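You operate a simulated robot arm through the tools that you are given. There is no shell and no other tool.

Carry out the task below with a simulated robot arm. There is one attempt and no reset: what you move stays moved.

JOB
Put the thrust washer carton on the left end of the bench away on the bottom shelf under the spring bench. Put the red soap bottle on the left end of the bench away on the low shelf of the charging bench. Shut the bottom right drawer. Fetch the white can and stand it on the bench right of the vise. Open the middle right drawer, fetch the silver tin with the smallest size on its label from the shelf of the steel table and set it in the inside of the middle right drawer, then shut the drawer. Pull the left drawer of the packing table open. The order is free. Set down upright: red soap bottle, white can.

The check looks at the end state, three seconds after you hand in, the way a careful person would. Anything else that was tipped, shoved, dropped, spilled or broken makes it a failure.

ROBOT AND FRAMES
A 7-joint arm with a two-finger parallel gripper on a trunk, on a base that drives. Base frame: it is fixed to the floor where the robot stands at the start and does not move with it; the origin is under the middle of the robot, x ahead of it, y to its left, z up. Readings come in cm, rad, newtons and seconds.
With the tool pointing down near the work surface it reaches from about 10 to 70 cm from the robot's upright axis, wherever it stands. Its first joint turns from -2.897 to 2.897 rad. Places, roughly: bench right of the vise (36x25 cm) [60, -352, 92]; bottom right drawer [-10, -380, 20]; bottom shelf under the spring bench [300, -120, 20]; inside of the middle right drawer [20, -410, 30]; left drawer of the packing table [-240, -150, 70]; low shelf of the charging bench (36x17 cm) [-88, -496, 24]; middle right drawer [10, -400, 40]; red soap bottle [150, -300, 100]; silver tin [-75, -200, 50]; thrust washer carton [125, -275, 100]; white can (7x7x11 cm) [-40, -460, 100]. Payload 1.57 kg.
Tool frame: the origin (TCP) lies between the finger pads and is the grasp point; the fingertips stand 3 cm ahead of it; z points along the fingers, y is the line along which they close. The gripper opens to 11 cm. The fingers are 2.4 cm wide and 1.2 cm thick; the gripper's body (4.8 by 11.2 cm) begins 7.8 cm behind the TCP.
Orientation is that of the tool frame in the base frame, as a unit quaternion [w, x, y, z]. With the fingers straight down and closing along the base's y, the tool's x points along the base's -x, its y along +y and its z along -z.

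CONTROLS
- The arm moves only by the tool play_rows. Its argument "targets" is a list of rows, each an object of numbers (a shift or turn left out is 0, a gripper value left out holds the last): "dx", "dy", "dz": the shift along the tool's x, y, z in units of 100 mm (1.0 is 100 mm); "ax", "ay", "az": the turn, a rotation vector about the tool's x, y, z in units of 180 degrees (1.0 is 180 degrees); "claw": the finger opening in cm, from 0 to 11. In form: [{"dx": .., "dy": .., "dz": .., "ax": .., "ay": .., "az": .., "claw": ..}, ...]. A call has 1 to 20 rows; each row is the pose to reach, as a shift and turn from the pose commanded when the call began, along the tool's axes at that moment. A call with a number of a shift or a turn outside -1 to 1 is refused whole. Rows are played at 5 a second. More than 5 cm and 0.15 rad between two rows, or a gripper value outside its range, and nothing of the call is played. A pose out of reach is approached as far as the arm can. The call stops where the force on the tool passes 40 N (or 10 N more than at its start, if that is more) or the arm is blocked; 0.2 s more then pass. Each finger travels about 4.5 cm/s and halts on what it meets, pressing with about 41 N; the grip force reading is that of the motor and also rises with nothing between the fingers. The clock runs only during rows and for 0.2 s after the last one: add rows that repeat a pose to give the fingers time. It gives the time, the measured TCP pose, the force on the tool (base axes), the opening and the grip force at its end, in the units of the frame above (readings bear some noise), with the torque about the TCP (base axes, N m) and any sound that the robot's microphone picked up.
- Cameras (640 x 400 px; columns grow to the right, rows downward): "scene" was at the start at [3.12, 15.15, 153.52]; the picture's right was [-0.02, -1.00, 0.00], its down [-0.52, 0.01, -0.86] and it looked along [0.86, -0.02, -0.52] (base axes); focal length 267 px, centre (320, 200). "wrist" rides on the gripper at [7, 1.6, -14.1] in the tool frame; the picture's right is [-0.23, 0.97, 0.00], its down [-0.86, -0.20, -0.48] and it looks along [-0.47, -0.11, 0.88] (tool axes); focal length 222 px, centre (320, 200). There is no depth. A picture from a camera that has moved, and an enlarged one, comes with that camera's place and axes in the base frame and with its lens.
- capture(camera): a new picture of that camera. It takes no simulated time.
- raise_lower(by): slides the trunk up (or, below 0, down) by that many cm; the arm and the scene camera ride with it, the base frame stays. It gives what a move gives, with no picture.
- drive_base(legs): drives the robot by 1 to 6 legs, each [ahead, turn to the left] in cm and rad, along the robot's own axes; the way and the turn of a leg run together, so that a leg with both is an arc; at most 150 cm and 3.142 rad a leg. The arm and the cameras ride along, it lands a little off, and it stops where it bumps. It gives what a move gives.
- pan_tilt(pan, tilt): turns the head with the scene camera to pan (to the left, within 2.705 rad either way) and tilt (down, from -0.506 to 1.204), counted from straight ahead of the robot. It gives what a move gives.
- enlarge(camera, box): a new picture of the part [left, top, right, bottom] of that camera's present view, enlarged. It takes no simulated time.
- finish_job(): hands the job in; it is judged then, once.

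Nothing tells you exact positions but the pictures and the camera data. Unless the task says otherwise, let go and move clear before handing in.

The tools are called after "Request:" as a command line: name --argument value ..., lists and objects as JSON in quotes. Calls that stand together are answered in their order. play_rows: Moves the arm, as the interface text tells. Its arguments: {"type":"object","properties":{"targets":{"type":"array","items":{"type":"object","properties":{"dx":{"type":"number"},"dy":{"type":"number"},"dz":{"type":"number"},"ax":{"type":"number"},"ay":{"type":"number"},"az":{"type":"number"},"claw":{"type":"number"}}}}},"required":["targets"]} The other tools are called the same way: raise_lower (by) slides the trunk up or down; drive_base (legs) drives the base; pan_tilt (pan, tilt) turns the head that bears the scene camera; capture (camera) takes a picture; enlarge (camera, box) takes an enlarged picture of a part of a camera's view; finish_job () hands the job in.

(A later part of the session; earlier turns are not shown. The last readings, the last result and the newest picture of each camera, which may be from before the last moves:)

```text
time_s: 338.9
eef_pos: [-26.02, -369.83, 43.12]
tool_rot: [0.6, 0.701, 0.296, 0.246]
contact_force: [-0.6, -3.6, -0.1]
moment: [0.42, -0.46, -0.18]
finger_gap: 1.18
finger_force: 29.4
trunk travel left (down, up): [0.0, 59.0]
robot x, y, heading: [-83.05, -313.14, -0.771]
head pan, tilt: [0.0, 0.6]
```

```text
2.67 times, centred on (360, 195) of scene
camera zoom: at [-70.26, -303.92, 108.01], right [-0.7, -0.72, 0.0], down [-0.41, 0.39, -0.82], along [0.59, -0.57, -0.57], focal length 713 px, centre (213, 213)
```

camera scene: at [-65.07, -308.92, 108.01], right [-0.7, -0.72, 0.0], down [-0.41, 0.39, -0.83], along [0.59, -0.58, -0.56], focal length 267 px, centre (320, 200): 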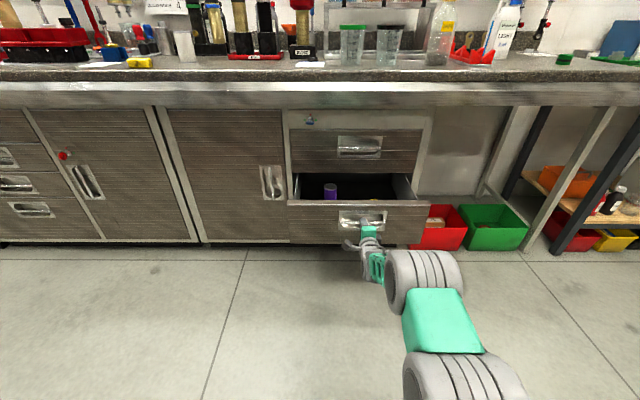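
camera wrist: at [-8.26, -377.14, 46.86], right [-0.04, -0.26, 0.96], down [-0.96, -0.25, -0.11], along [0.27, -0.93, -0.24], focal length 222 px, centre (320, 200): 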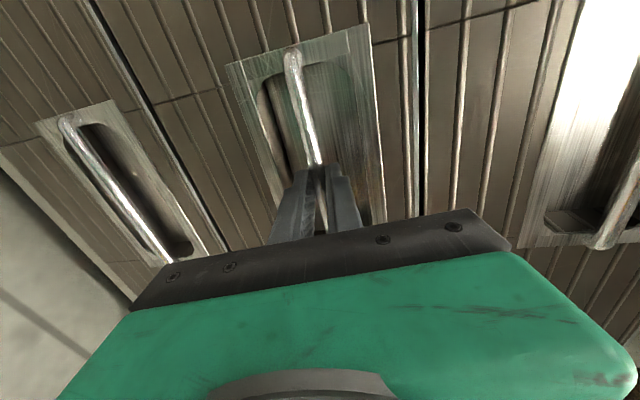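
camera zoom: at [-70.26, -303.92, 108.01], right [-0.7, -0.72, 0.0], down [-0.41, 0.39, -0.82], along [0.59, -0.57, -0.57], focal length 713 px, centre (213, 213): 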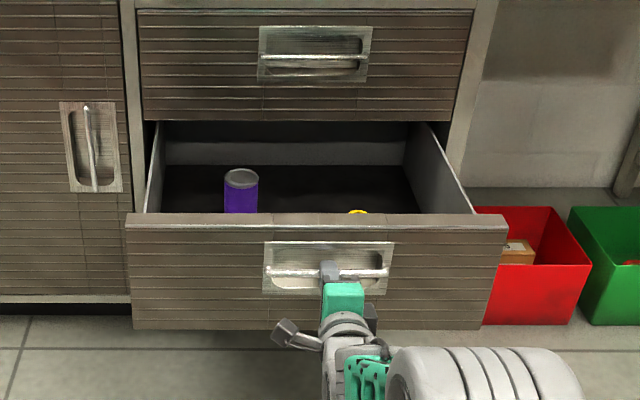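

The drawer is open about 32 cm, with room inside beside a purple tin and something yellow. Releasing the handle.

Request:
play_rows --targets '[{"claw": 2}, {"claw": 3.5}, {"claw": 4}, {"claw": 4}, {"dz": -0.2, "dy": -0.03}, {"dz": -0.4, "dy": -0.065}, {"dz": -0.6, "dy": -0.1}, {"dz": -0.8, "dy": -0.13}]'

Request:
enlarge --camera "scene" --box '[270, 120, 450, 270]'

```text
time_s: 340.7
eef_pos: [-31.85, -363.9, 43.19]
tool_rot: [0.601, 0.701, 0.295, 0.246]
contact_force: [-0.9, -0.5, -0.5]
moment: [0.03, 0.0, 0.01]
finger_gap: 4.0
finger_force: 0.1
trunk travel left (down, up): [0.0, 59.0]
robot x, y, heading: [-83.31, -313.18, -0.769]
head pan, tilt: [0.0, 0.6]
```

```text
2.67 times, centred on (360, 195) of scene
camera zoom: at [-70.26, -303.9, 108.01], right [-0.7, -0.72, 0.0], down [-0.41, 0.39, -0.83], along [0.59, -0.57, -0.56], focal length 713 px, centre (213, 213)
```

zoom: 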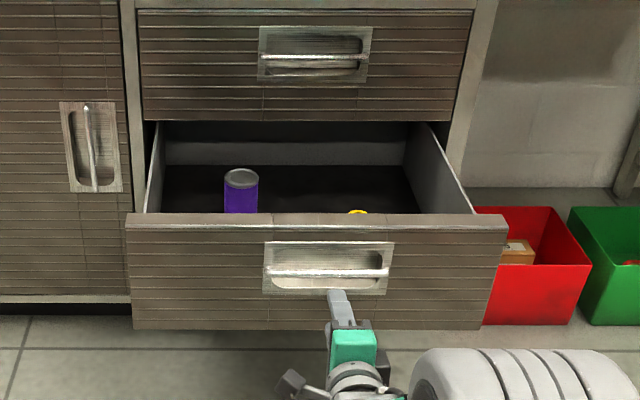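

Now to look for the silver tin on the steel table's shelf behind-left of me. Turning the head there.

Request:
pan_tilt --pan 2.2 --tilt 0.45

Request:
capture --camera "scene"

```text
time_s: 342.7
eef_pos: [-31.97, -363.9, 43.15]
tool_rot: [0.601, 0.701, 0.296, 0.246]
contact_force: [0.5, 0.8, 0.3]
moment: [0.02, 0.0, 0.0]
finger_gap: 3.99
finger_force: 0.0
trunk travel left (down, up): [0.0, 59.0]
robot x, y, heading: [-83.23, -312.65, -0.766]
head pan, tilt: [2.201, 0.45]
```

```text
taken
camera scene: at [-75.31, -288.64, 109.37], right [0.99, -0.14, 0.0], down [-0.06, -0.43, -0.9], along [0.13, 0.89, -0.44], focal length 267 px, centre (320, 200)
```

scene: 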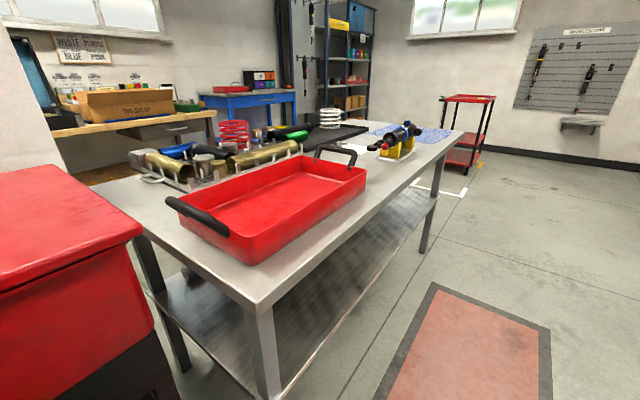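

Request:
drive_base --legs '[[-5, 0], [0, 1.553], [88, 0]]'

Request:
pan_tilt --pan 1.571 --tilt 0.6

Request:
capture --camera "scene"

```text
time_s: 351.6
eef_pos: [29.3, -199.9, 43.01]
tool_rot: [0.263, 0.3, 0.699, 0.594]
contact_force: [-0.6, 0.2, 0.3]
moment: [-0.02, 0.0, -0.01]
finger_gap: 4.01
finger_force: 0.1
trunk travel left (down, up): [0.0, 59.0]
robot x, y, heading: [-23.35, -248.95, 0.764]
head pan, tilt: [2.201, 0.45]
```

```text
time_s: 352.6
eef_pos: [29.34, -199.81, 43.13]
tool_rot: [0.262, 0.3, 0.7, 0.593]
contact_force: [0.0, 0.1, -0.5]
moment: [0.0, 0.01, 0.02]
finger_gap: 4.01
finger_force: 0.1
trunk travel left (down, up): [0.0, 59.0]
robot x, y, heading: [-23.46, -249.29, 0.764]
head pan, tilt: [1.571, 0.6]
```

```text
taken
camera scene: at [-44.55, -235.86, 108.01], right [0.72, 0.69, 0.0], down [0.39, -0.41, -0.83], along [-0.57, 0.6, -0.56], focal length 267 px, centre (320, 200)
```

scene: 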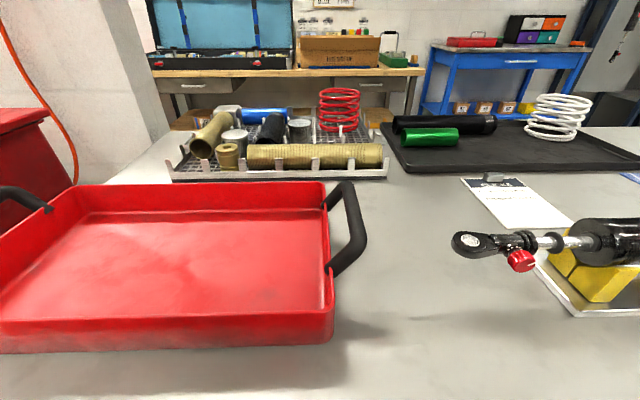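

The table top hides the shelf from here. I'll back off into the aisle and face the steel table from further away.

Request:
drive_base --legs '[[-48, 0], [0, -0.785], [70, 0], [0, 2.377]]'

Request:
pan_tilt --pan 0.0 --tilt 0.6

Request:
capture --camera "scene"

Request:
capture --camera "wrist"

```text
time_s: 366.6
eef_pos: [-37.52, -230.94, 43.18]
tool_rot: [-0.231, -0.279, 0.708, 0.606]
contact_force: [-0.9, -0.3, 0.3]
moment: [-0.02, 0.0, 0.01]
finger_gap: 4.01
finger_force: 0.0
trunk travel left (down, up): [0.0, 59.0]
robot x, y, heading: [11.52, -284.5, 2.319]
head pan, tilt: [1.571, 0.6]
```

```text
time_s: 368.2
eef_pos: [-37.45, -231.05, 43.23]
tool_rot: [-0.232, -0.28, 0.707, 0.606]
contact_force: [-0.2, 0.1, 0.2]
moment: [0.0, 0.0, 0.02]
finger_gap: 4.02
finger_force: 0.1
trunk travel left (down, up): [0.0, 59.0]
robot x, y, heading: [11.34, -284.69, 2.322]
head pan, tilt: [0.0, 0.6]
```

```text
taken
camera scene: at [-1.73, -293.04, 108.01], right [0.73, 0.68, 0.0], down [0.39, -0.41, -0.83], along [-0.56, 0.6, -0.56], focal length 267 px, centre (320, 200)
```

scene: 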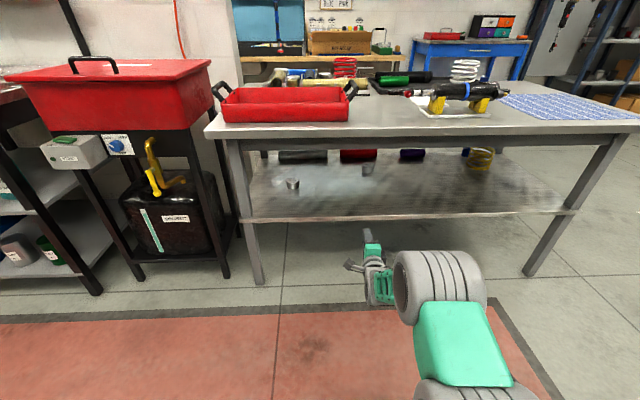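

```text
taken
camera wrist: at [-33.29, -245.88, 46.91], right [0.06, 0.26, 0.96], down [0.97, 0.21, -0.11], along [-0.23, 0.94, -0.24], focal length 222 px, centre (320, 200)
```

wrist: 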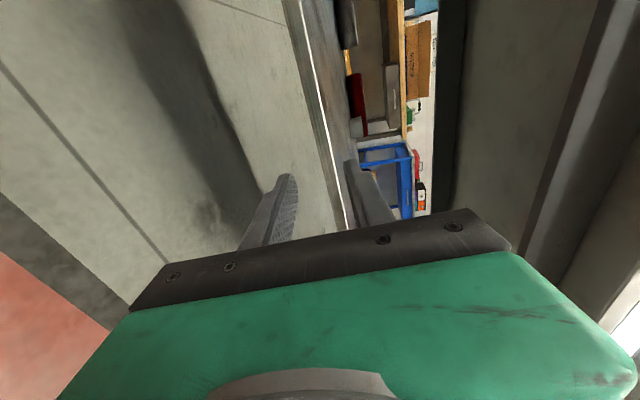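

I see the shelf under the steel table, with small tins on it. Zooming in to read the labels.

Request:
enlarge --camera "scene" --box '[260, 140, 420, 220]'

Request:
enlarge --camera "scene" --box '[275, 160, 325, 200]'

Request:
enlarge --camera "scene" --box '[345, 150, 395, 190]'

Request:
enlarge --camera "scene" --box '[390, 130, 570, 230]'

```text
4.00 times, centred on (340, 180) of scene
camera zoom: at [-1.73, -293.04, 108.01], right [0.73, 0.68, 0.0], down [0.39, -0.41, -0.83], along [-0.56, 0.6, -0.56], focal length 1070 px, centre (240, 280)
```

zoom: 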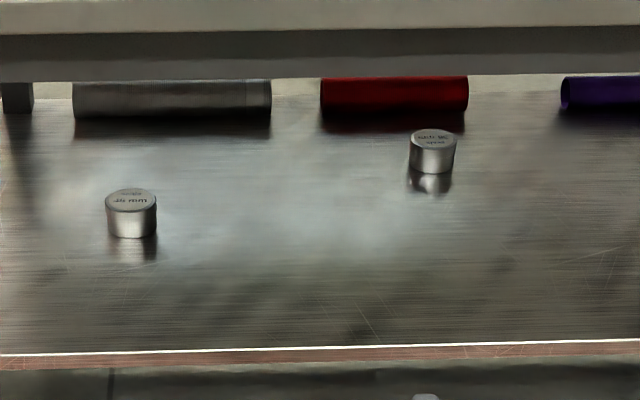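

```text
10.00 times, centred on (300, 180) of scene
camera zoom: at [-1.73, -293.04, 108.01], right [0.73, 0.68, 0.0], down [0.39, -0.41, -0.83], along [-0.56, 0.6, -0.56], focal length 2674 px, centre (520, 400)
```

zoom: 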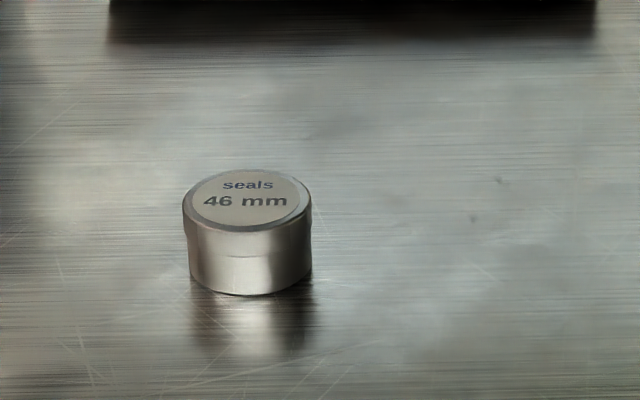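

```text
10.00 times, centred on (370, 170) of scene
camera zoom: at [-1.73, -293.04, 108.01], right [0.73, 0.68, 0.0], down [0.39, -0.41, -0.83], along [-0.56, 0.6, -0.56], focal length 2674 px, centre (-180, 500)
```

zoom: 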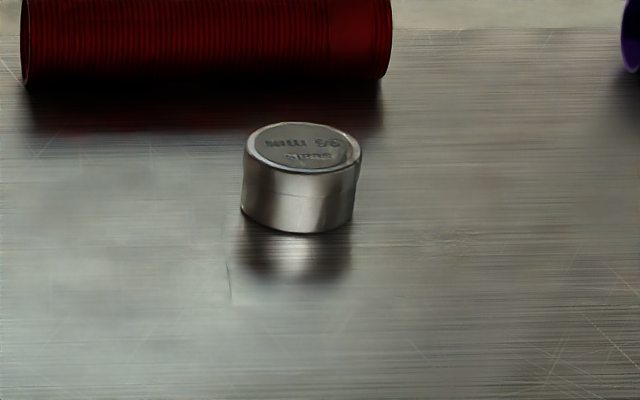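

```text
3.56 times, centred on (480, 180) of scene
camera zoom: at [-1.73, -293.04, 108.01], right [0.73, 0.68, 0.0], down [0.39, -0.41, -0.83], along [-0.56, 0.6, -0.56], focal length 951 px, centre (-249, 271)
```

zoom: 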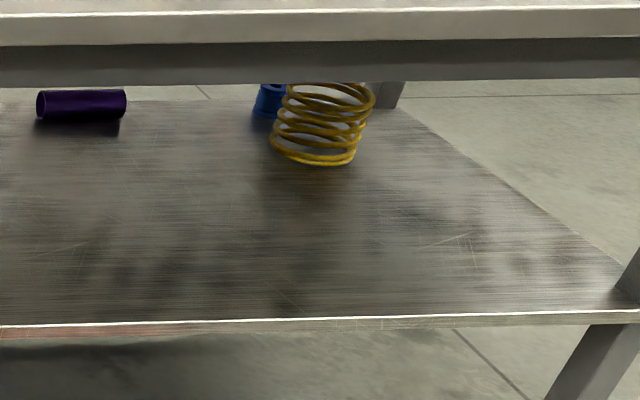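

Request:
enlarge --camera "scene" --box '[360, 160, 378, 172]'

Request:
enlarge --camera "scene" --box '[240, 140, 330, 210]'

```text
16.00 times, centred on (369, 166) of scene
camera zoom: at [-1.73, -293.04, 108.01], right [0.73, 0.68, 0.0], down [0.39, -0.41, -0.83], along [-0.56, 0.6, -0.56], focal length 4279 px, centre (-464, 744)
```

zoom: 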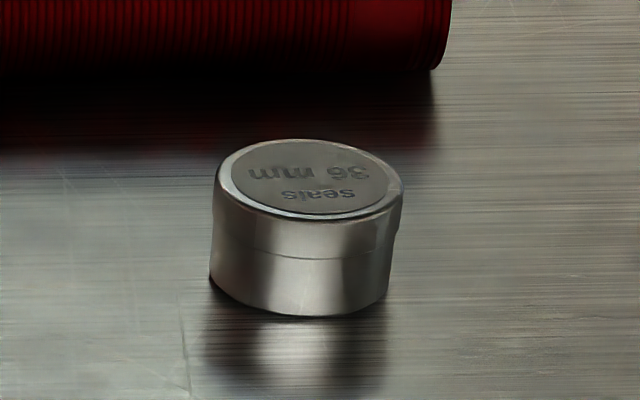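

```text
5.71 times, centred on (285, 175) of scene
camera zoom: at [-1.73, -293.04, 108.01], right [0.73, 0.68, 0.0], down [0.39, -0.41, -0.83], along [-0.56, 0.6, -0.56], focal length 1528 px, centre (520, 343)
```

zoom: 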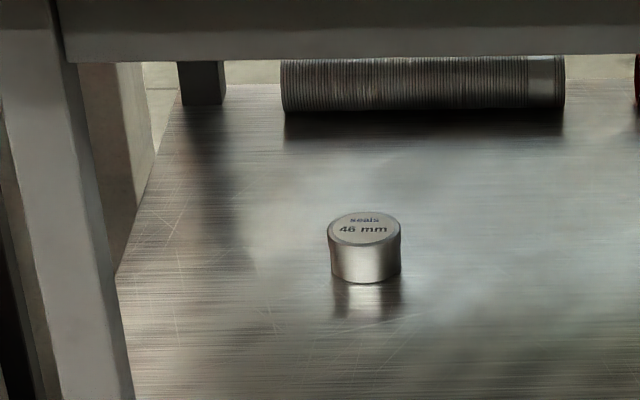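

The two silver tins read "46 mm" and "36 mm", so the 36 mm one (p≈179, q≈80.6) is the target, deep under the table. I'll try rolling the wrist another 90° so the camera sits on top, allowing a low flat approach.

Request:
play_rows --targets '[{"az": 0.0455}, {"az": 0.091}, {"az": 0.1364}, {"az": 0.1818}, {"az": 0.2273}, {"az": 0.2727}, {"az": 0.3182}, {"az": 0.3636}, {"az": 0.4091}, {"az": 0.4545}, {"az": 0.5}]'

Request:
capture --camera "scene"

Request:
capture --camera "wrist"

```text
time_s: 370.6
eef_pos: [-37.49, -230.13, 43.77]
tool_rot: [-0.581, 0.271, 0.711, 0.289]
contact_force: [0.2, -0.8, -0.4]
moment: [0.02, 0.04, 0.02]
finger_gap: 4.0
finger_force: 0.1
out of reach, approached as far as the arm can: row 11
trunk travel left (down, up): [0.0, 59.0]
robot x, y, heading: [11.23, -284.46, 2.319]
head pan, tilt: [0.0, 0.6]
```

```text
taken
camera scene: at [-1.66, -293.12, 108.04], right [0.73, 0.68, 0.0], down [0.39, -0.41, -0.83], along [-0.56, 0.6, -0.56], focal length 267 px, centre (320, 200)
```

scene: 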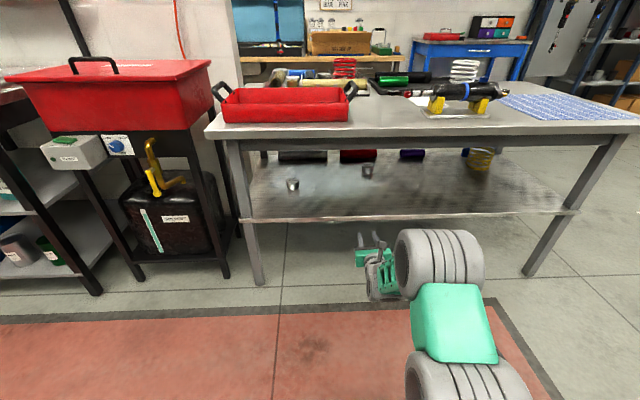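

```text
taken
camera wrist: at [-28.03, -239.08, 52.96], right [0.74, 0.66, -0.13], down [0.33, -0.53, -0.78], along [-0.58, 0.54, -0.61], focal length 222 px, centre (320, 200)
```

wrist: 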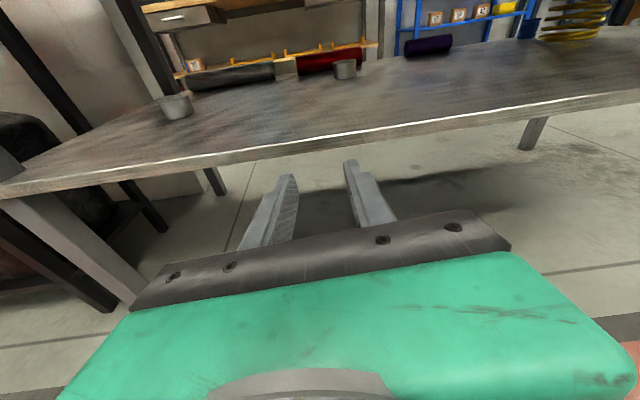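

The near-flip works: camera on top, tool only 9° below horizontal. I'll line the robot up with the tin, raise slightly and extend the arm to keep the elbow low.

Request:
drive_base --legs '[[0, -0.056]]'

Request:
play_rows --targets '[{"dz": 0.2, "dx": 0.15, "claw": 6}, {"dz": 0.4, "dx": 0.3, "claw": 8}, {"dz": 0.6, "dx": 0.4, "claw": 9}, {"dz": 0.8, "dx": 0.45, "claw": 9}, {"dz": 1.0, "dx": 0.5, "claw": 9}]'

Request:
capture --camera "scene"

Request:
capture --camera "wrist"

```text
time_s: 371.4
eef_pos: [-34.46, -227.59, 43.69]
tool_rot: [-0.572, 0.29, 0.704, 0.305]
contact_force: [0.6, 0.0, -1.3]
moment: [-0.01, 0.0, -0.02]
finger_gap: 3.99
finger_force: 0.1
trunk travel left (down, up): [0.0, 59.0]
robot x, y, heading: [11.36, -284.33, 2.272]
head pan, tilt: [0.0, 0.6]
```

```text
time_s: 372.6
eef_pos: [-41.62, -219.69, 47.11]
tool_rot: [-0.574, 0.285, 0.705, 0.303]
contact_force: [0.3, -0.6, -0.2]
moment: [-0.05, -0.01, -0.01]
finger_gap: 9.02
finger_force: 0.0
out of reach, approached as far as the arm can: row 2
trunk travel left (down, up): [0.0, 59.0]
robot x, y, heading: [11.38, -284.51, 2.268]
head pan, tilt: [0.0, 0.6]
```

```text
taken
camera scene: at [-2.18, -292.29, 108.01], right [0.77, 0.64, 0.0], down [0.36, -0.43, -0.83], along [-0.53, 0.63, -0.56], focal length 267 px, centre (320, 200)
```

scene: 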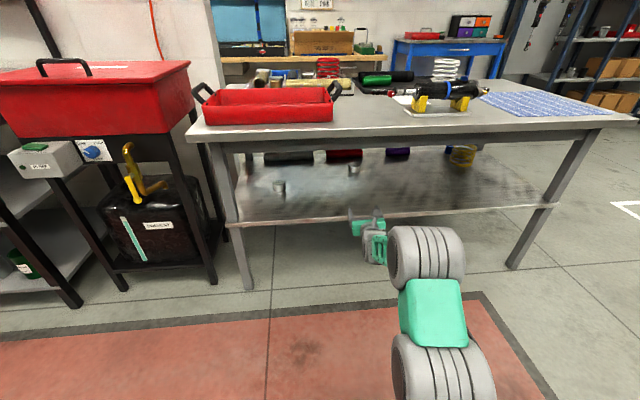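

```text
taken
camera wrist: at [-32.53, -228.83, 56.32], right [0.77, 0.62, -0.13], down [0.31, -0.54, -0.78], along [-0.56, 0.57, -0.61], focal length 222 px, centre (320, 200)
```

wrist: 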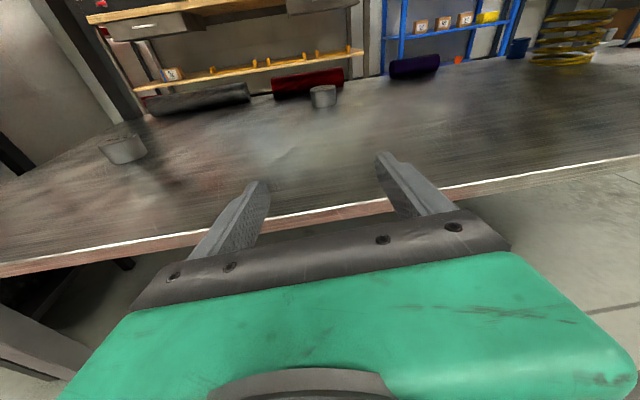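

Request:
play_rows --targets '[{"dz": 0.2, "dx": 0.03}, {"dz": 0.4, "dx": 0.06}, {"dz": 0.6, "dx": 0.1}, {"dz": 0.8, "dx": 0.13}]'

Request:
capture --camera "scene"

Request:
capture --camera "wrist"

```text
time_s: 373.6
eef_pos: [-46.31, -213.15, 47.07]
tool_rot: [-0.572, 0.283, 0.707, 0.305]
contact_force: [-0.1, -0.2, -0.8]
moment: [-0.02, 0.01, -0.02]
finger_gap: 9.01
finger_force: 0.0
out of reach, approached as far as the arm can: row 1, 2, 3, 4
trunk travel left (down, up): [0.0, 59.0]
robot x, y, heading: [11.53, -284.54, 2.263]
head pan, tilt: [0.0, 0.6]
```

```text
taken
camera scene: at [-2.18, -292.29, 108.01], right [0.77, 0.64, 0.0], down [0.36, -0.43, -0.83], along [-0.53, 0.63, -0.56], focal length 267 px, centre (320, 200)
```

scene: 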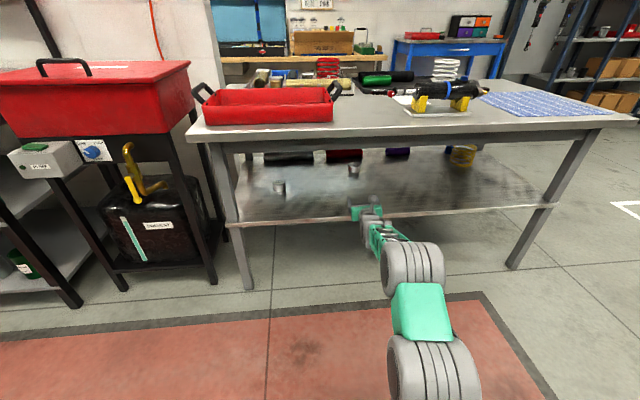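

```text
taken
camera wrist: at [-37.33, -222.43, 56.31], right [0.77, 0.63, -0.12], down [0.31, -0.53, -0.78], along [-0.56, 0.57, -0.61], focal length 222 px, centre (320, 200)
```

wrist: 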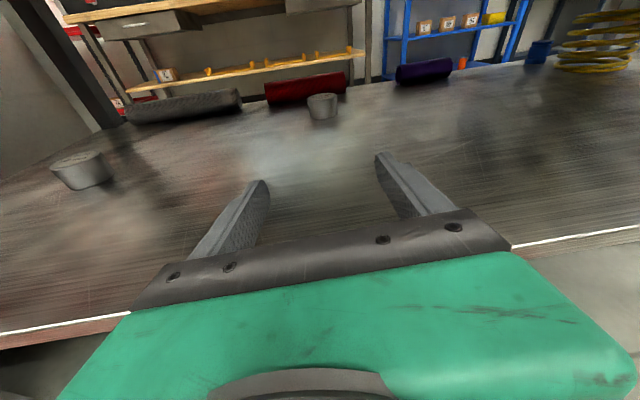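

Now the elbow is low and the forearm will pass under the table's apron. Driving in 20 cm toward the tin.

Request:
drive_base --legs '[[20, 0]]'

Request:
capture --camera "wrist"

Request:
capture --camera "scene"

```text
time_s: 375.3
eef_pos: [-59.5, -197.66, 47.1]
tool_rot: [-0.573, 0.282, 0.707, 0.304]
contact_force: [-0.3, -0.3, -0.1]
moment: [0.03, -0.01, -0.02]
finger_gap: 9.0
finger_force: 0.1
trunk travel left (down, up): [0.0, 59.0]
robot x, y, heading: [-1.84, -268.55, 2.265]
head pan, tilt: [0.0, 0.6]
```

```text
taken
camera wrist: at [-50.39, -206.88, 56.33], right [0.77, 0.63, -0.12], down [0.31, -0.53, -0.78], along [-0.56, 0.57, -0.61], focal length 222 px, centre (320, 200)
```

wrist: 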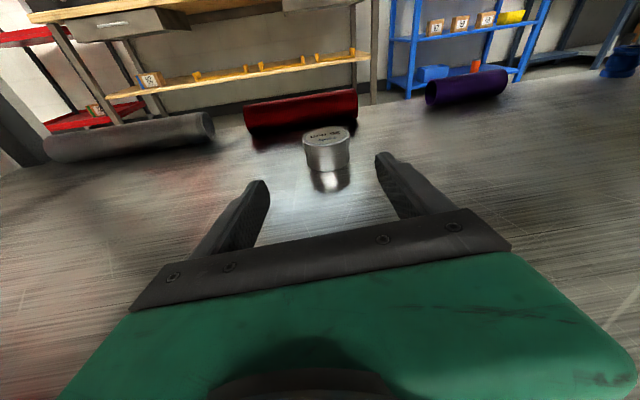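

```text
taken
camera scene: at [-15.23, -276.71, 108.01], right [0.77, 0.64, 0.0], down [0.36, -0.43, -0.83], along [-0.53, 0.63, -0.56], focal length 267 px, centre (320, 200)
```

scene: 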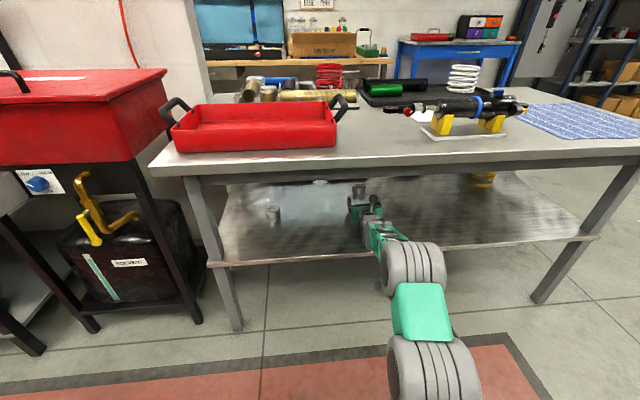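

Tin at p≈179.6, q≈80.5. Lowering the fingers to tin height, then advancing.

Request:
play_rows --targets '[{"dx": -0.12, "dz": 0.02, "dy": 0.05}, {"dx": -0.24, "dz": 0.04, "dy": 0.05}, {"dx": -0.35, "dz": 0.06, "dy": 0.05}, {"dx": -0.35, "dz": 0.06, "dy": 0.05}]'

Request:
drive_base --legs '[[9, 0]]'

Request:
capture --camera "wrist"

Request:
capture --camera "scene"

```text
time_s: 376.1
eef_pos: [-59.19, -196.77, 45.55]
tool_rot: [-0.583, 0.278, 0.699, 0.307]
contact_force: [-1.5, 3.2, 7.6]
moment: [-0.48, -0.28, -0.03]
finger_gap: 9.0
finger_force: 0.0
trunk travel left (down, up): [0.0, 59.0]
robot x, y, heading: [-1.85, -268.93, 2.263]
head pan, tilt: [0.0, 0.6]
stopped in row 4: the force on the tool passed its limit at 42 N (the readings are from after the stop); the commanded pose is now the measured one
```

```text
time_s: 377.2
eef_pos: [-65.06, -189.98, 45.5]
tool_rot: [-0.582, 0.279, 0.699, 0.308]
contact_force: [-4.4, 4.6, 18.2]
moment: [-1.26, -0.8, 0.01]
finger_gap: 9.03
finger_force: 0.0
trunk travel left (down, up): [0.0, 59.0]
robot x, y, heading: [-7.48, -261.89, 2.265]
head pan, tilt: [0.0, 0.6]
```

```text
taken
camera wrist: at [-55.83, -199.41, 54.42], right [0.77, 0.63, -0.12], down [0.3, -0.52, -0.8], along [-0.57, 0.58, -0.59], focal length 222 px, centre (320, 200)
```

wrist: 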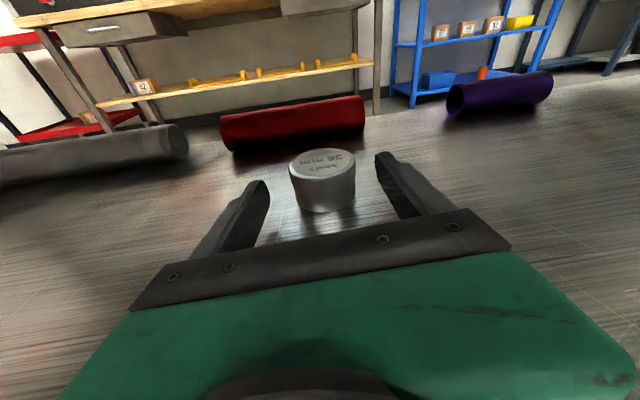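

```text
taken
camera scene: at [-20.89, -269.99, 108.03], right [0.76, 0.64, 0.0], down [0.36, -0.43, -0.83], along [-0.53, 0.63, -0.56], focal length 267 px, centre (320, 200)
```

scene: 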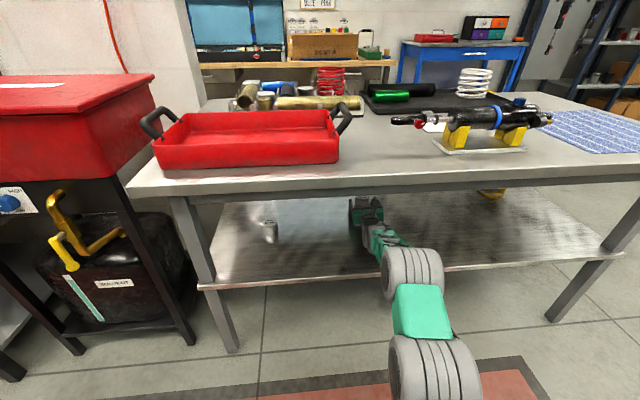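

The shelf is slightly higher (≈43.3) so the fingertips grazed it; nothing moved. I'll lift a touch and slide the fingers around the tin.

Request:
play_rows --targets '[{"dx": 0.06}, {"dx": 0.09, "dz": 0.12}, {"dx": 0.11, "dz": 0.24}, {"dx": 0.115, "dz": 0.3}, {"dx": 0.115, "dz": 0.3}]'

Request:
capture --camera "wrist"

```text
time_s: 378.4
eef_pos: [-67.2, -187.77, 46.11]
tool_rot: [-0.582, 0.279, 0.699, 0.307]
contact_force: [0.1, -0.1, 0.0]
moment: [-0.01, 0.01, -0.01]
finger_gap: 8.99
finger_force: 0.0
trunk travel left (down, up): [0.0, 59.0]
robot x, y, heading: [-7.39, -261.97, 2.269]
head pan, tilt: [0.0, 0.6]
```

```text
taken
camera wrist: at [-57.95, -197.09, 55.04], right [0.77, 0.63, -0.12], down [0.3, -0.52, -0.8], along [-0.57, 0.58, -0.59], focal length 222 px, centre (320, 200)
```

wrist: 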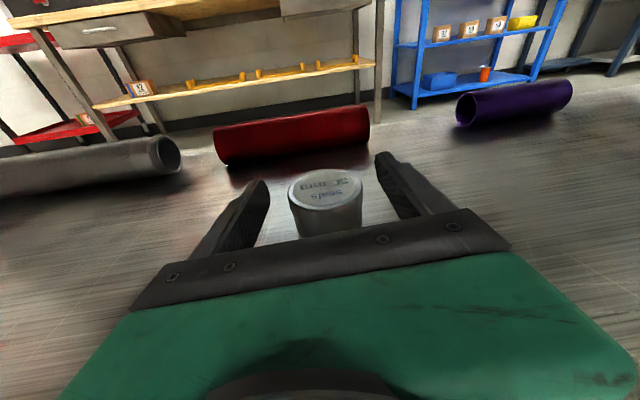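

Request:
enlarge --camera "wrist" --box '[280, 160, 370, 220]'

Request:
play_rows --targets '[{"claw": 8.2}, {"claw": 7.4}, {"claw": 6.6}, {"claw": 5.8}, {"claw": 5.2}, {"claw": 5.0}, {"claw": 5.0}, {"claw": 5.0}]'

Request:
capture --camera "wrist"

```text
6.67 times, centred on (325, 190) of wrist
camera zoom: at [-57.95, -197.09, 55.04], right [0.77, 0.63, -0.12], down [0.3, -0.52, -0.8], along [-0.57, 0.58, -0.59], focal length 1481 px, centre (287, 267)
```

zoom: 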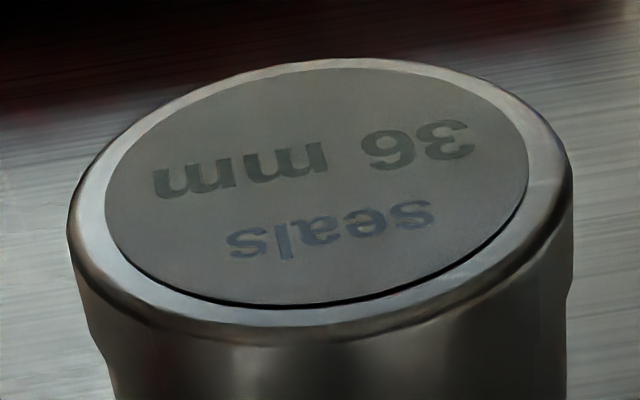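

```text
time_s: 380.2
eef_pos: [-67.23, -187.67, 46.06]
tool_rot: [-0.582, 0.279, 0.699, 0.307]
contact_force: [-0.7, 0.1, 0.4]
moment: [-0.03, 0.03, -0.01]
finger_gap: 5.91
finger_force: 41.6
trunk travel left (down, up): [0.0, 59.0]
robot x, y, heading: [-7.48, -262.03, 2.27]
head pan, tilt: [0.0, 0.6]
```

```text
taken
camera wrist: at [-57.94, -197.09, 55.06], right [0.77, 0.63, -0.12], down [0.3, -0.52, -0.8], along [-0.57, 0.58, -0.59], focal length 222 px, centre (320, 200)
```

wrist: 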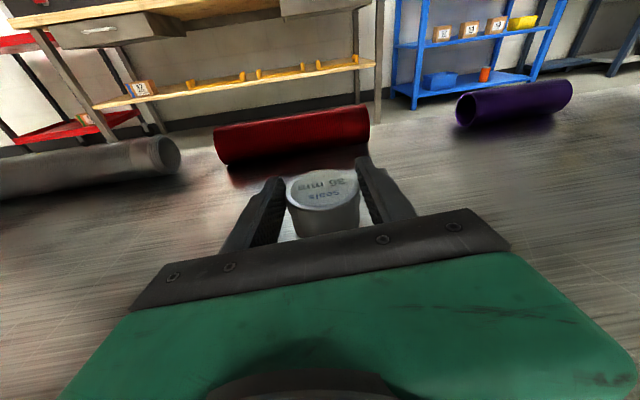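

"36 mm" confirmed and gripped. Lifting 2 cm and backing out.

Request:
play_rows --targets '[{"dx": 0.08, "dz": -0.01}, {"dx": 0.16, "dz": -0.02}, {"dx": 0.2, "dz": -0.03}]'

Request:
capture --camera "wrist"

Request:
drive_base --legs '[[-20, 0], [-25, 0]]'

Request:
capture --camera "scene"

Request:
capture --camera "wrist"

```text
time_s: 381.0
eef_pos: [-67.35, -187.84, 47.9]
tool_rot: [-0.582, 0.278, 0.7, 0.307]
contact_force: [-0.1, 0.9, -1.7]
moment: [0.01, -0.02, -0.05]
finger_gap: 5.9
finger_force: 40.7
trunk travel left (down, up): [0.0, 59.0]
robot x, y, heading: [-7.57, -262.04, 2.272]
head pan, tilt: [0.0, 0.6]
```

```text
taken
camera wrist: at [-58.12, -197.3, 56.98], right [0.76, 0.63, -0.12], down [0.3, -0.52, -0.8], along [-0.57, 0.57, -0.59], focal length 222 px, centre (320, 200)
```

wrist: 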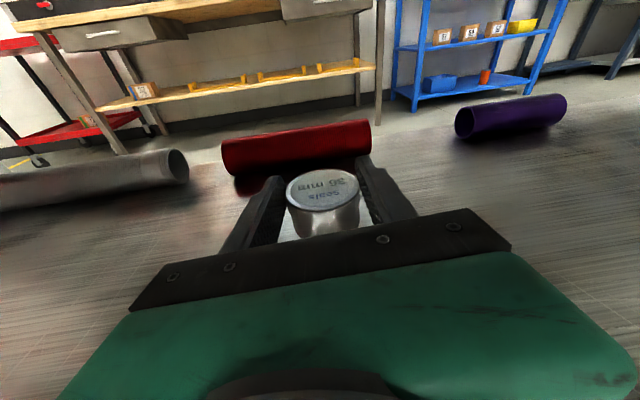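

```text
time_s: 384.0
eef_pos: [-38.13, -222.19, 48.05]
tool_rot: [-0.581, 0.278, 0.7, 0.308]
contact_force: [0.1, 0.0, -1.4]
moment: [0.0, 0.01, -0.01]
finger_gap: 5.9
finger_force: 41.0
trunk travel left (down, up): [0.0, 59.0]
robot x, y, heading: [21.62, -296.42, 2.267]
head pan, tilt: [0.0, 0.6]
```

```text
taken
camera scene: at [8.05, -304.38, 108.01], right [0.77, 0.64, 0.0], down [0.36, -0.43, -0.82], along [-0.53, 0.63, -0.57], focal length 267 px, centre (320, 200)
```

scene: 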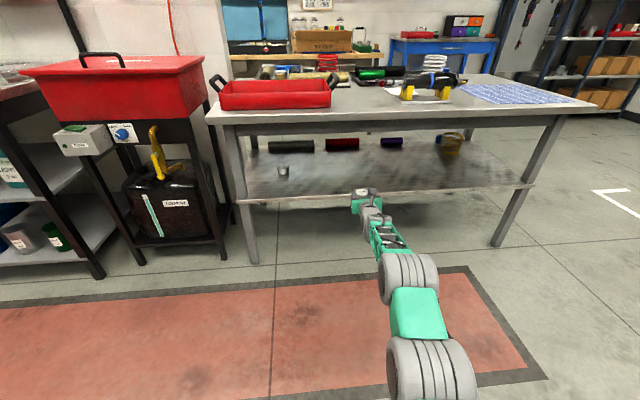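

```text
taken
camera wrist: at [-28.94, -231.71, 57.02], right [0.77, 0.63, -0.12], down [0.3, -0.52, -0.8], along [-0.57, 0.58, -0.59], focal length 222 px, centre (320, 200)
```

wrist: 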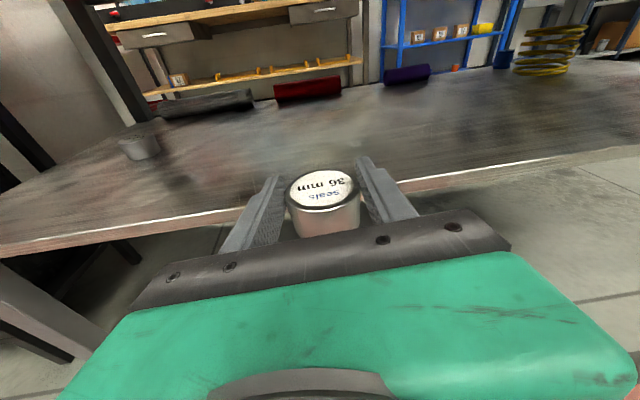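

The tin is out. To set it flat in the drawer I need to regrip it from above, so I'll park it briefly on the free front edge of the steel table top. Checking that spot.

Request:
enlarge --camera "scene" --box '[310, 60, 450, 150]'

Request:
raise_lower --by 40

Request:
capture --camera "scene"

Request:
capture --camera "wrist"

```text
4.44 times, centred on (380, 105) of scene
camera zoom: at [8.05, -304.38, 108.01], right [0.77, 0.64, 0.0], down [0.36, -0.43, -0.82], along [-0.53, 0.63, -0.57], focal length 1188 px, centre (53, 622)
```

zoom: 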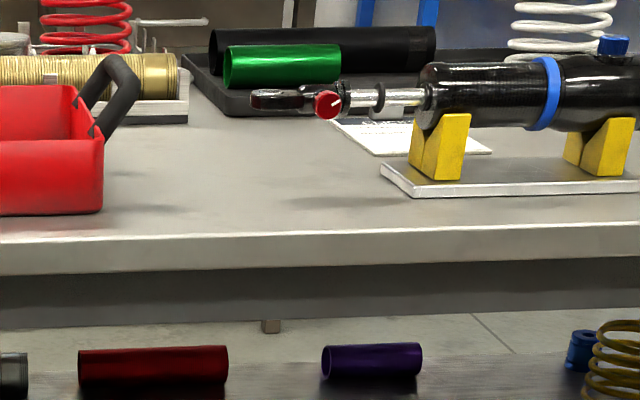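

```text
time_s: 387.8
eef_pos: [-38.19, -222.26, 88.13]
tool_rot: [-0.582, 0.278, 0.7, 0.308]
contact_force: [0.5, 0.3, 0.1]
moment: [-0.01, 0.0, -0.03]
finger_gap: 5.01
finger_force: 0.1
trunk travel left (down, up): [-40.0, 19.0]
robot x, y, heading: [21.91, -296.41, 2.266]
head pan, tilt: [0.0, 0.6]
```

```text
taken
camera scene: at [8.05, -304.38, 148.01], right [0.77, 0.64, 0.0], down [0.36, -0.43, -0.83], along [-0.53, 0.63, -0.56], focal length 267 px, centre (320, 200)
```

scene: 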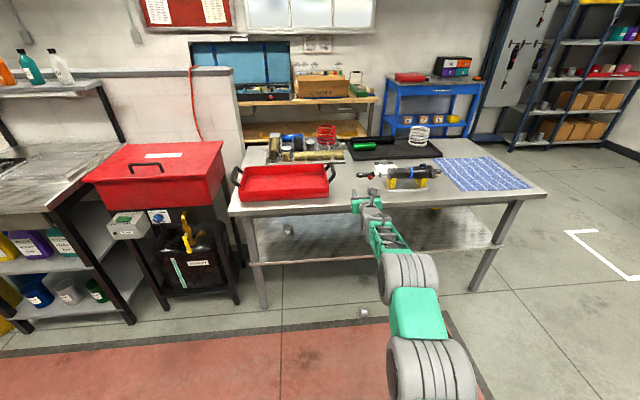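

```text
taken
camera wrist: at [-28.94, -231.71, 97.02], right [0.77, 0.63, -0.12], down [0.3, -0.52, -0.8], along [-0.57, 0.58, -0.59], focal length 222 px, centre (320, 200)
```

wrist: 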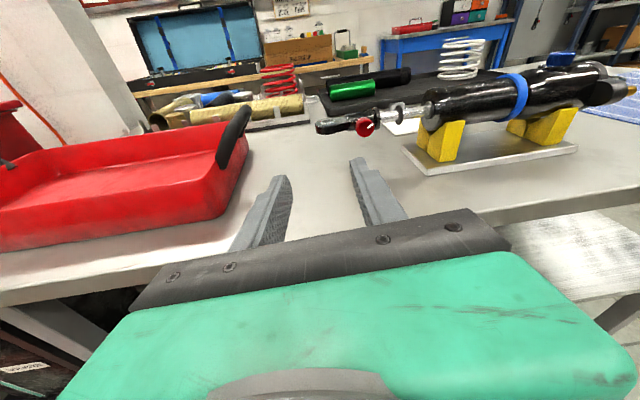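

The tin slipped out while rising (it likely caught the table edge) and is now on the floor. Let me zoom in on it.

Request:
enlarge --camera "scene" --box '[320, 270, 410, 350]'

Request:
enlarge --camera "scene" --box '[220, 190, 400, 330]'

```text
5.00 times, centred on (365, 310) of scene
camera zoom: at [8.05, -304.38, 148.01], right [0.77, 0.64, 0.0], down [0.36, -0.43, -0.83], along [-0.53, 0.63, -0.56], focal length 1337 px, centre (95, -350)
```

zoom: 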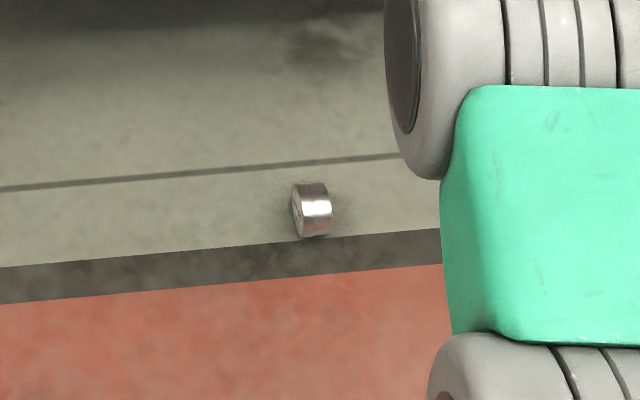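

```text
2.86 times, centred on (310, 260) of scene
camera zoom: at [8.05, -304.38, 148.01], right [0.77, 0.64, 0.0], down [0.36, -0.43, -0.83], along [-0.53, 0.63, -0.56], focal length 764 px, centre (349, 29)
```

zoom: 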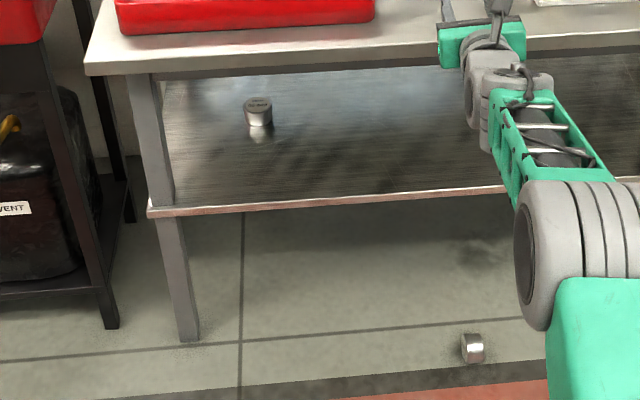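

It's lying on its side on the floor near p≈175, q≈130. I'll retract the arm, unwind the wrist to the tool-down pose, and recover it.

Request:
play_rows --targets '[{"dz": -0.3, "dx": 0.1}, {"dz": -0.6, "dx": 0.2}, {"dz": -1.0, "dx": 0.3}]'

Request:
play_rows --targets '[{"az": -0.0455}, {"az": -0.091}, {"az": -0.1364}, {"az": -0.1818}, {"az": -0.2273}, {"az": -0.2727}, {"az": -0.3182}, {"az": -0.3636}, {"az": -0.4091}, {"az": -0.4545}, {"az": -0.5}]'

Request:
play_rows --targets '[{"az": -0.0455}, {"az": -0.091}, {"az": -0.1364}, {"az": -0.1818}, {"az": -0.2273}, {"az": -0.2727}, {"az": -0.3182}, {"az": -0.3636}, {"az": -0.4091}, {"az": -0.4545}, {"az": -0.5}]'

Request:
play_rows --targets '[{"ay": 0.045, "dz": -0.08}, {"ay": 0.09, "dz": -0.16}, {"ay": 0.135, "dz": -0.24}, {"ay": 0.18, "dz": -0.32}, {"ay": 0.225, "dz": -0.4}, {"ay": 0.27, "dz": -0.48}, {"ay": 0.315, "dz": -0.56}, {"ay": 0.36, "dz": -0.64}, {"ay": 0.405, "dz": -0.72}, {"ay": 0.45, "dz": -0.8}, {"ay": 0.45, "dz": -0.8}]'

Request:
capture --camera "scene"

```text
time_s: 388.6
eef_pos: [-32.01, -229.67, 92.45]
tool_rot: [-0.582, 0.278, 0.7, 0.307]
contact_force: [0.2, 0.1, -0.2]
moment: [-0.01, 0.05, 0.02]
finger_gap: 5.02
finger_force: 0.1
trunk travel left (down, up): [-40.0, 19.0]
robot x, y, heading: [21.68, -296.95, 2.27]
head pan, tilt: [0.0, 0.6]
```

```text
time_s: 391.0
eef_pos: [-32.21, -229.67, 92.37]
tool_rot: [-0.194, -0.299, 0.69, 0.63]
contact_force: [0.2, 0.1, 0.4]
moment: [0.0, 0.0, 0.0]
finger_gap: 5.0
finger_force: 0.1
trunk travel left (down, up): [-40.0, 19.0]
robot x, y, heading: [21.67, -296.64, 2.266]
head pan, tilt: [0.0, 0.6]
```

```text
time_s: 393.4
eef_pos: [-32.26, -229.75, 92.41]
tool_rot: [-0.309, 0.7, -0.278, -0.581]
contact_force: [-0.7, -0.3, -0.9]
moment: [0.0, 0.03, -0.04]
finger_gap: 5.01
finger_force: 0.0
trunk travel left (down, up): [-40.0, 19.0]
robot x, y, heading: [21.48, -296.66, 2.269]
head pan, tilt: [0.0, 0.6]
```

```text
time_s: 395.8
eef_pos: [-26.07, -246.79, 91.02]
tool_rot: [-0.053, 0.91, -0.411, 0.013]
contact_force: [-0.7, 0.2, 0.1]
moment: [-0.01, -0.04, -0.01]
finger_gap: 5.03
finger_force: 0.0
out of reach, approached as far as the arm can: row 9, 10, 11
trunk travel left (down, up): [-40.0, 19.0]
robot x, y, heading: [21.53, -296.47, 2.272]
head pan, tilt: [0.0, 0.6]
```

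```text
taken
camera scene: at [7.97, -304.39, 148.0], right [0.77, 0.64, 0.0], down [0.36, -0.43, -0.82], along [-0.53, 0.63, -0.57], focal length 267 px, centre (320, 200)
```

scene: 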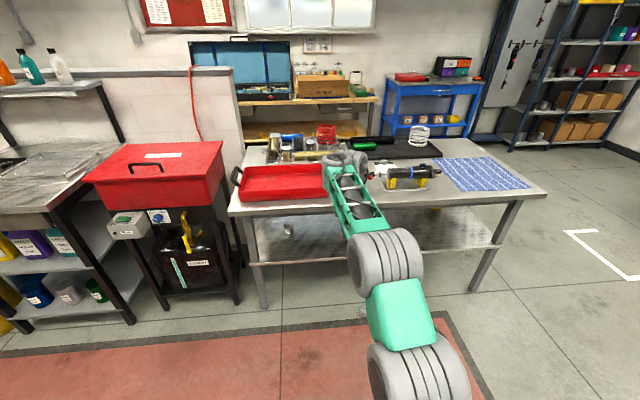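

Request:
play_rows --targets '[{"dx": 0.33, "ax": -0.011, "ay": 0.0022, "az": 0.0025}, {"dx": 0.66, "ax": -0.022, "ay": 0.0045, "az": 0.005}, {"dx": 1.0, "ax": -0.034, "ay": 0.0067, "az": 0.0074}]'

Request:
play_rows --targets '[{"dx": 0.33, "claw": 8}, {"dx": 0.66, "claw": 9}, {"dx": 1.0, "claw": 9}]'

Request:
drive_base --legs '[[30, 0]]'

Request:
pan_tilt --pan -0.2 --tilt 1.0

Request:
capture --camera "scene"

Request:
capture --camera "wrist"

```text
time_s: 396.6
eef_pos: [-19.47, -254.11, 90.86]
tool_rot: [-0.001, 0.906, -0.423, -0.002]
contact_force: [0.9, 0.2, -0.7]
moment: [0.01, 0.0, 0.01]
finger_gap: 5.02
finger_force: 0.0
trunk travel left (down, up): [-40.0, 19.0]
robot x, y, heading: [21.81, -296.2, 2.272]
head pan, tilt: [0.0, 0.6]
```

```text
time_s: 397.4
eef_pos: [-13.15, -259.38, 91.38]
tool_rot: [-0.01, 0.906, -0.423, 0.012]
contact_force: [-0.1, -0.2, 0.0]
moment: [-0.02, -0.01, 0.0]
finger_gap: 9.03
finger_force: 0.0
out of reach, approached as far as the arm can: row 3
trunk travel left (down, up): [-40.0, 19.0]
robot x, y, heading: [21.72, -296.99, 2.268]
head pan, tilt: [0.0, 0.6]
```

```text
time_s: 399.5
eef_pos: [-32.51, -236.67, 91.36]
tool_rot: [-0.01, 0.907, -0.421, 0.011]
contact_force: [0.2, 0.2, -1.4]
moment: [0.04, 0.01, 0.0]
finger_gap: 8.99
finger_force: 0.0
trunk travel left (down, up): [-40.0, 19.0]
robot x, y, heading: [2.24, -273.98, 2.27]
head pan, tilt: [0.0, 0.6]
```

```text
time_s: 400.3
eef_pos: [-32.58, -236.59, 91.43]
tool_rot: [-0.01, 0.907, -0.421, 0.011]
contact_force: [-0.7, -0.3, 0.4]
moment: [0.01, -0.03, 0.04]
finger_gap: 9.0
finger_force: 0.0
trunk travel left (down, up): [-40.0, 19.0]
robot x, y, heading: [2.66, -273.79, 2.273]
head pan, tilt: [-0.201, 1.0]
```

```text
taken
camera scene: at [-8.72, -282.28, 144.82], right [0.88, 0.48, 0.0], down [0.4, -0.74, -0.54], along [-0.26, 0.47, -0.84], focal length 267 px, centre (320, 200)
```

scene: 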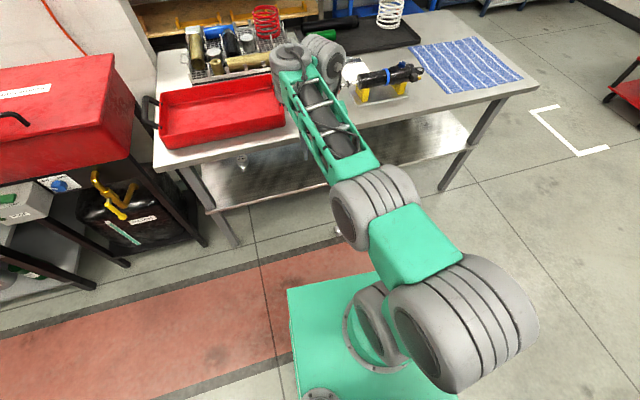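

```text
taken
camera wrist: at [-29.6, -243.17, 105.54], right [-0.89, -0.45, -0.03], down [-0.41, 0.78, 0.47], along [-0.19, 0.43, -0.88], focal length 222 px, centre (320, 200)
```

wrist: 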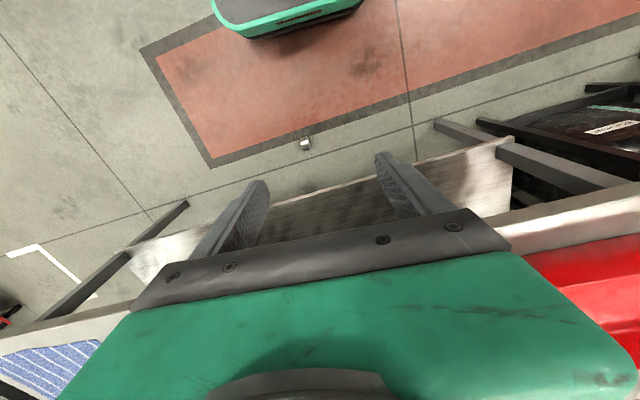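

Request:
enlarge --camera "wrist" --box '[280, 125, 330, 160]'

Request:
enlarge --camera "scene" --box '[300, 200, 380, 260]'

```text
11.43 times, centred on (305, 142) of wrist
camera zoom: at [-29.6, -243.17, 105.54], right [-0.89, -0.45, -0.03], down [-0.41, 0.78, 0.47], along [-0.19, 0.43, -0.88], focal length 2538 px, centre (491, 857)
```

zoom: 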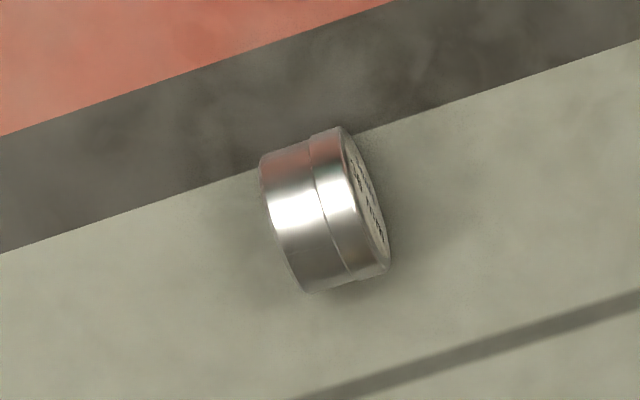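

```text
6.67 times, centred on (340, 230) of scene
camera zoom: at [-8.72, -282.28, 144.82], right [0.88, 0.48, 0.0], down [0.4, -0.74, -0.54], along [-0.26, 0.47, -0.84], focal length 1783 px, centre (187, 0)
```

zoom: 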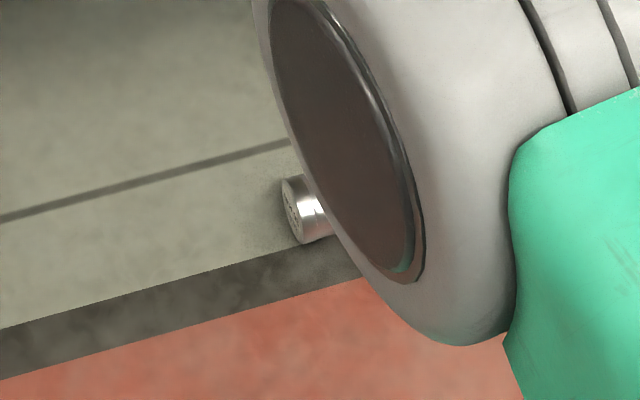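

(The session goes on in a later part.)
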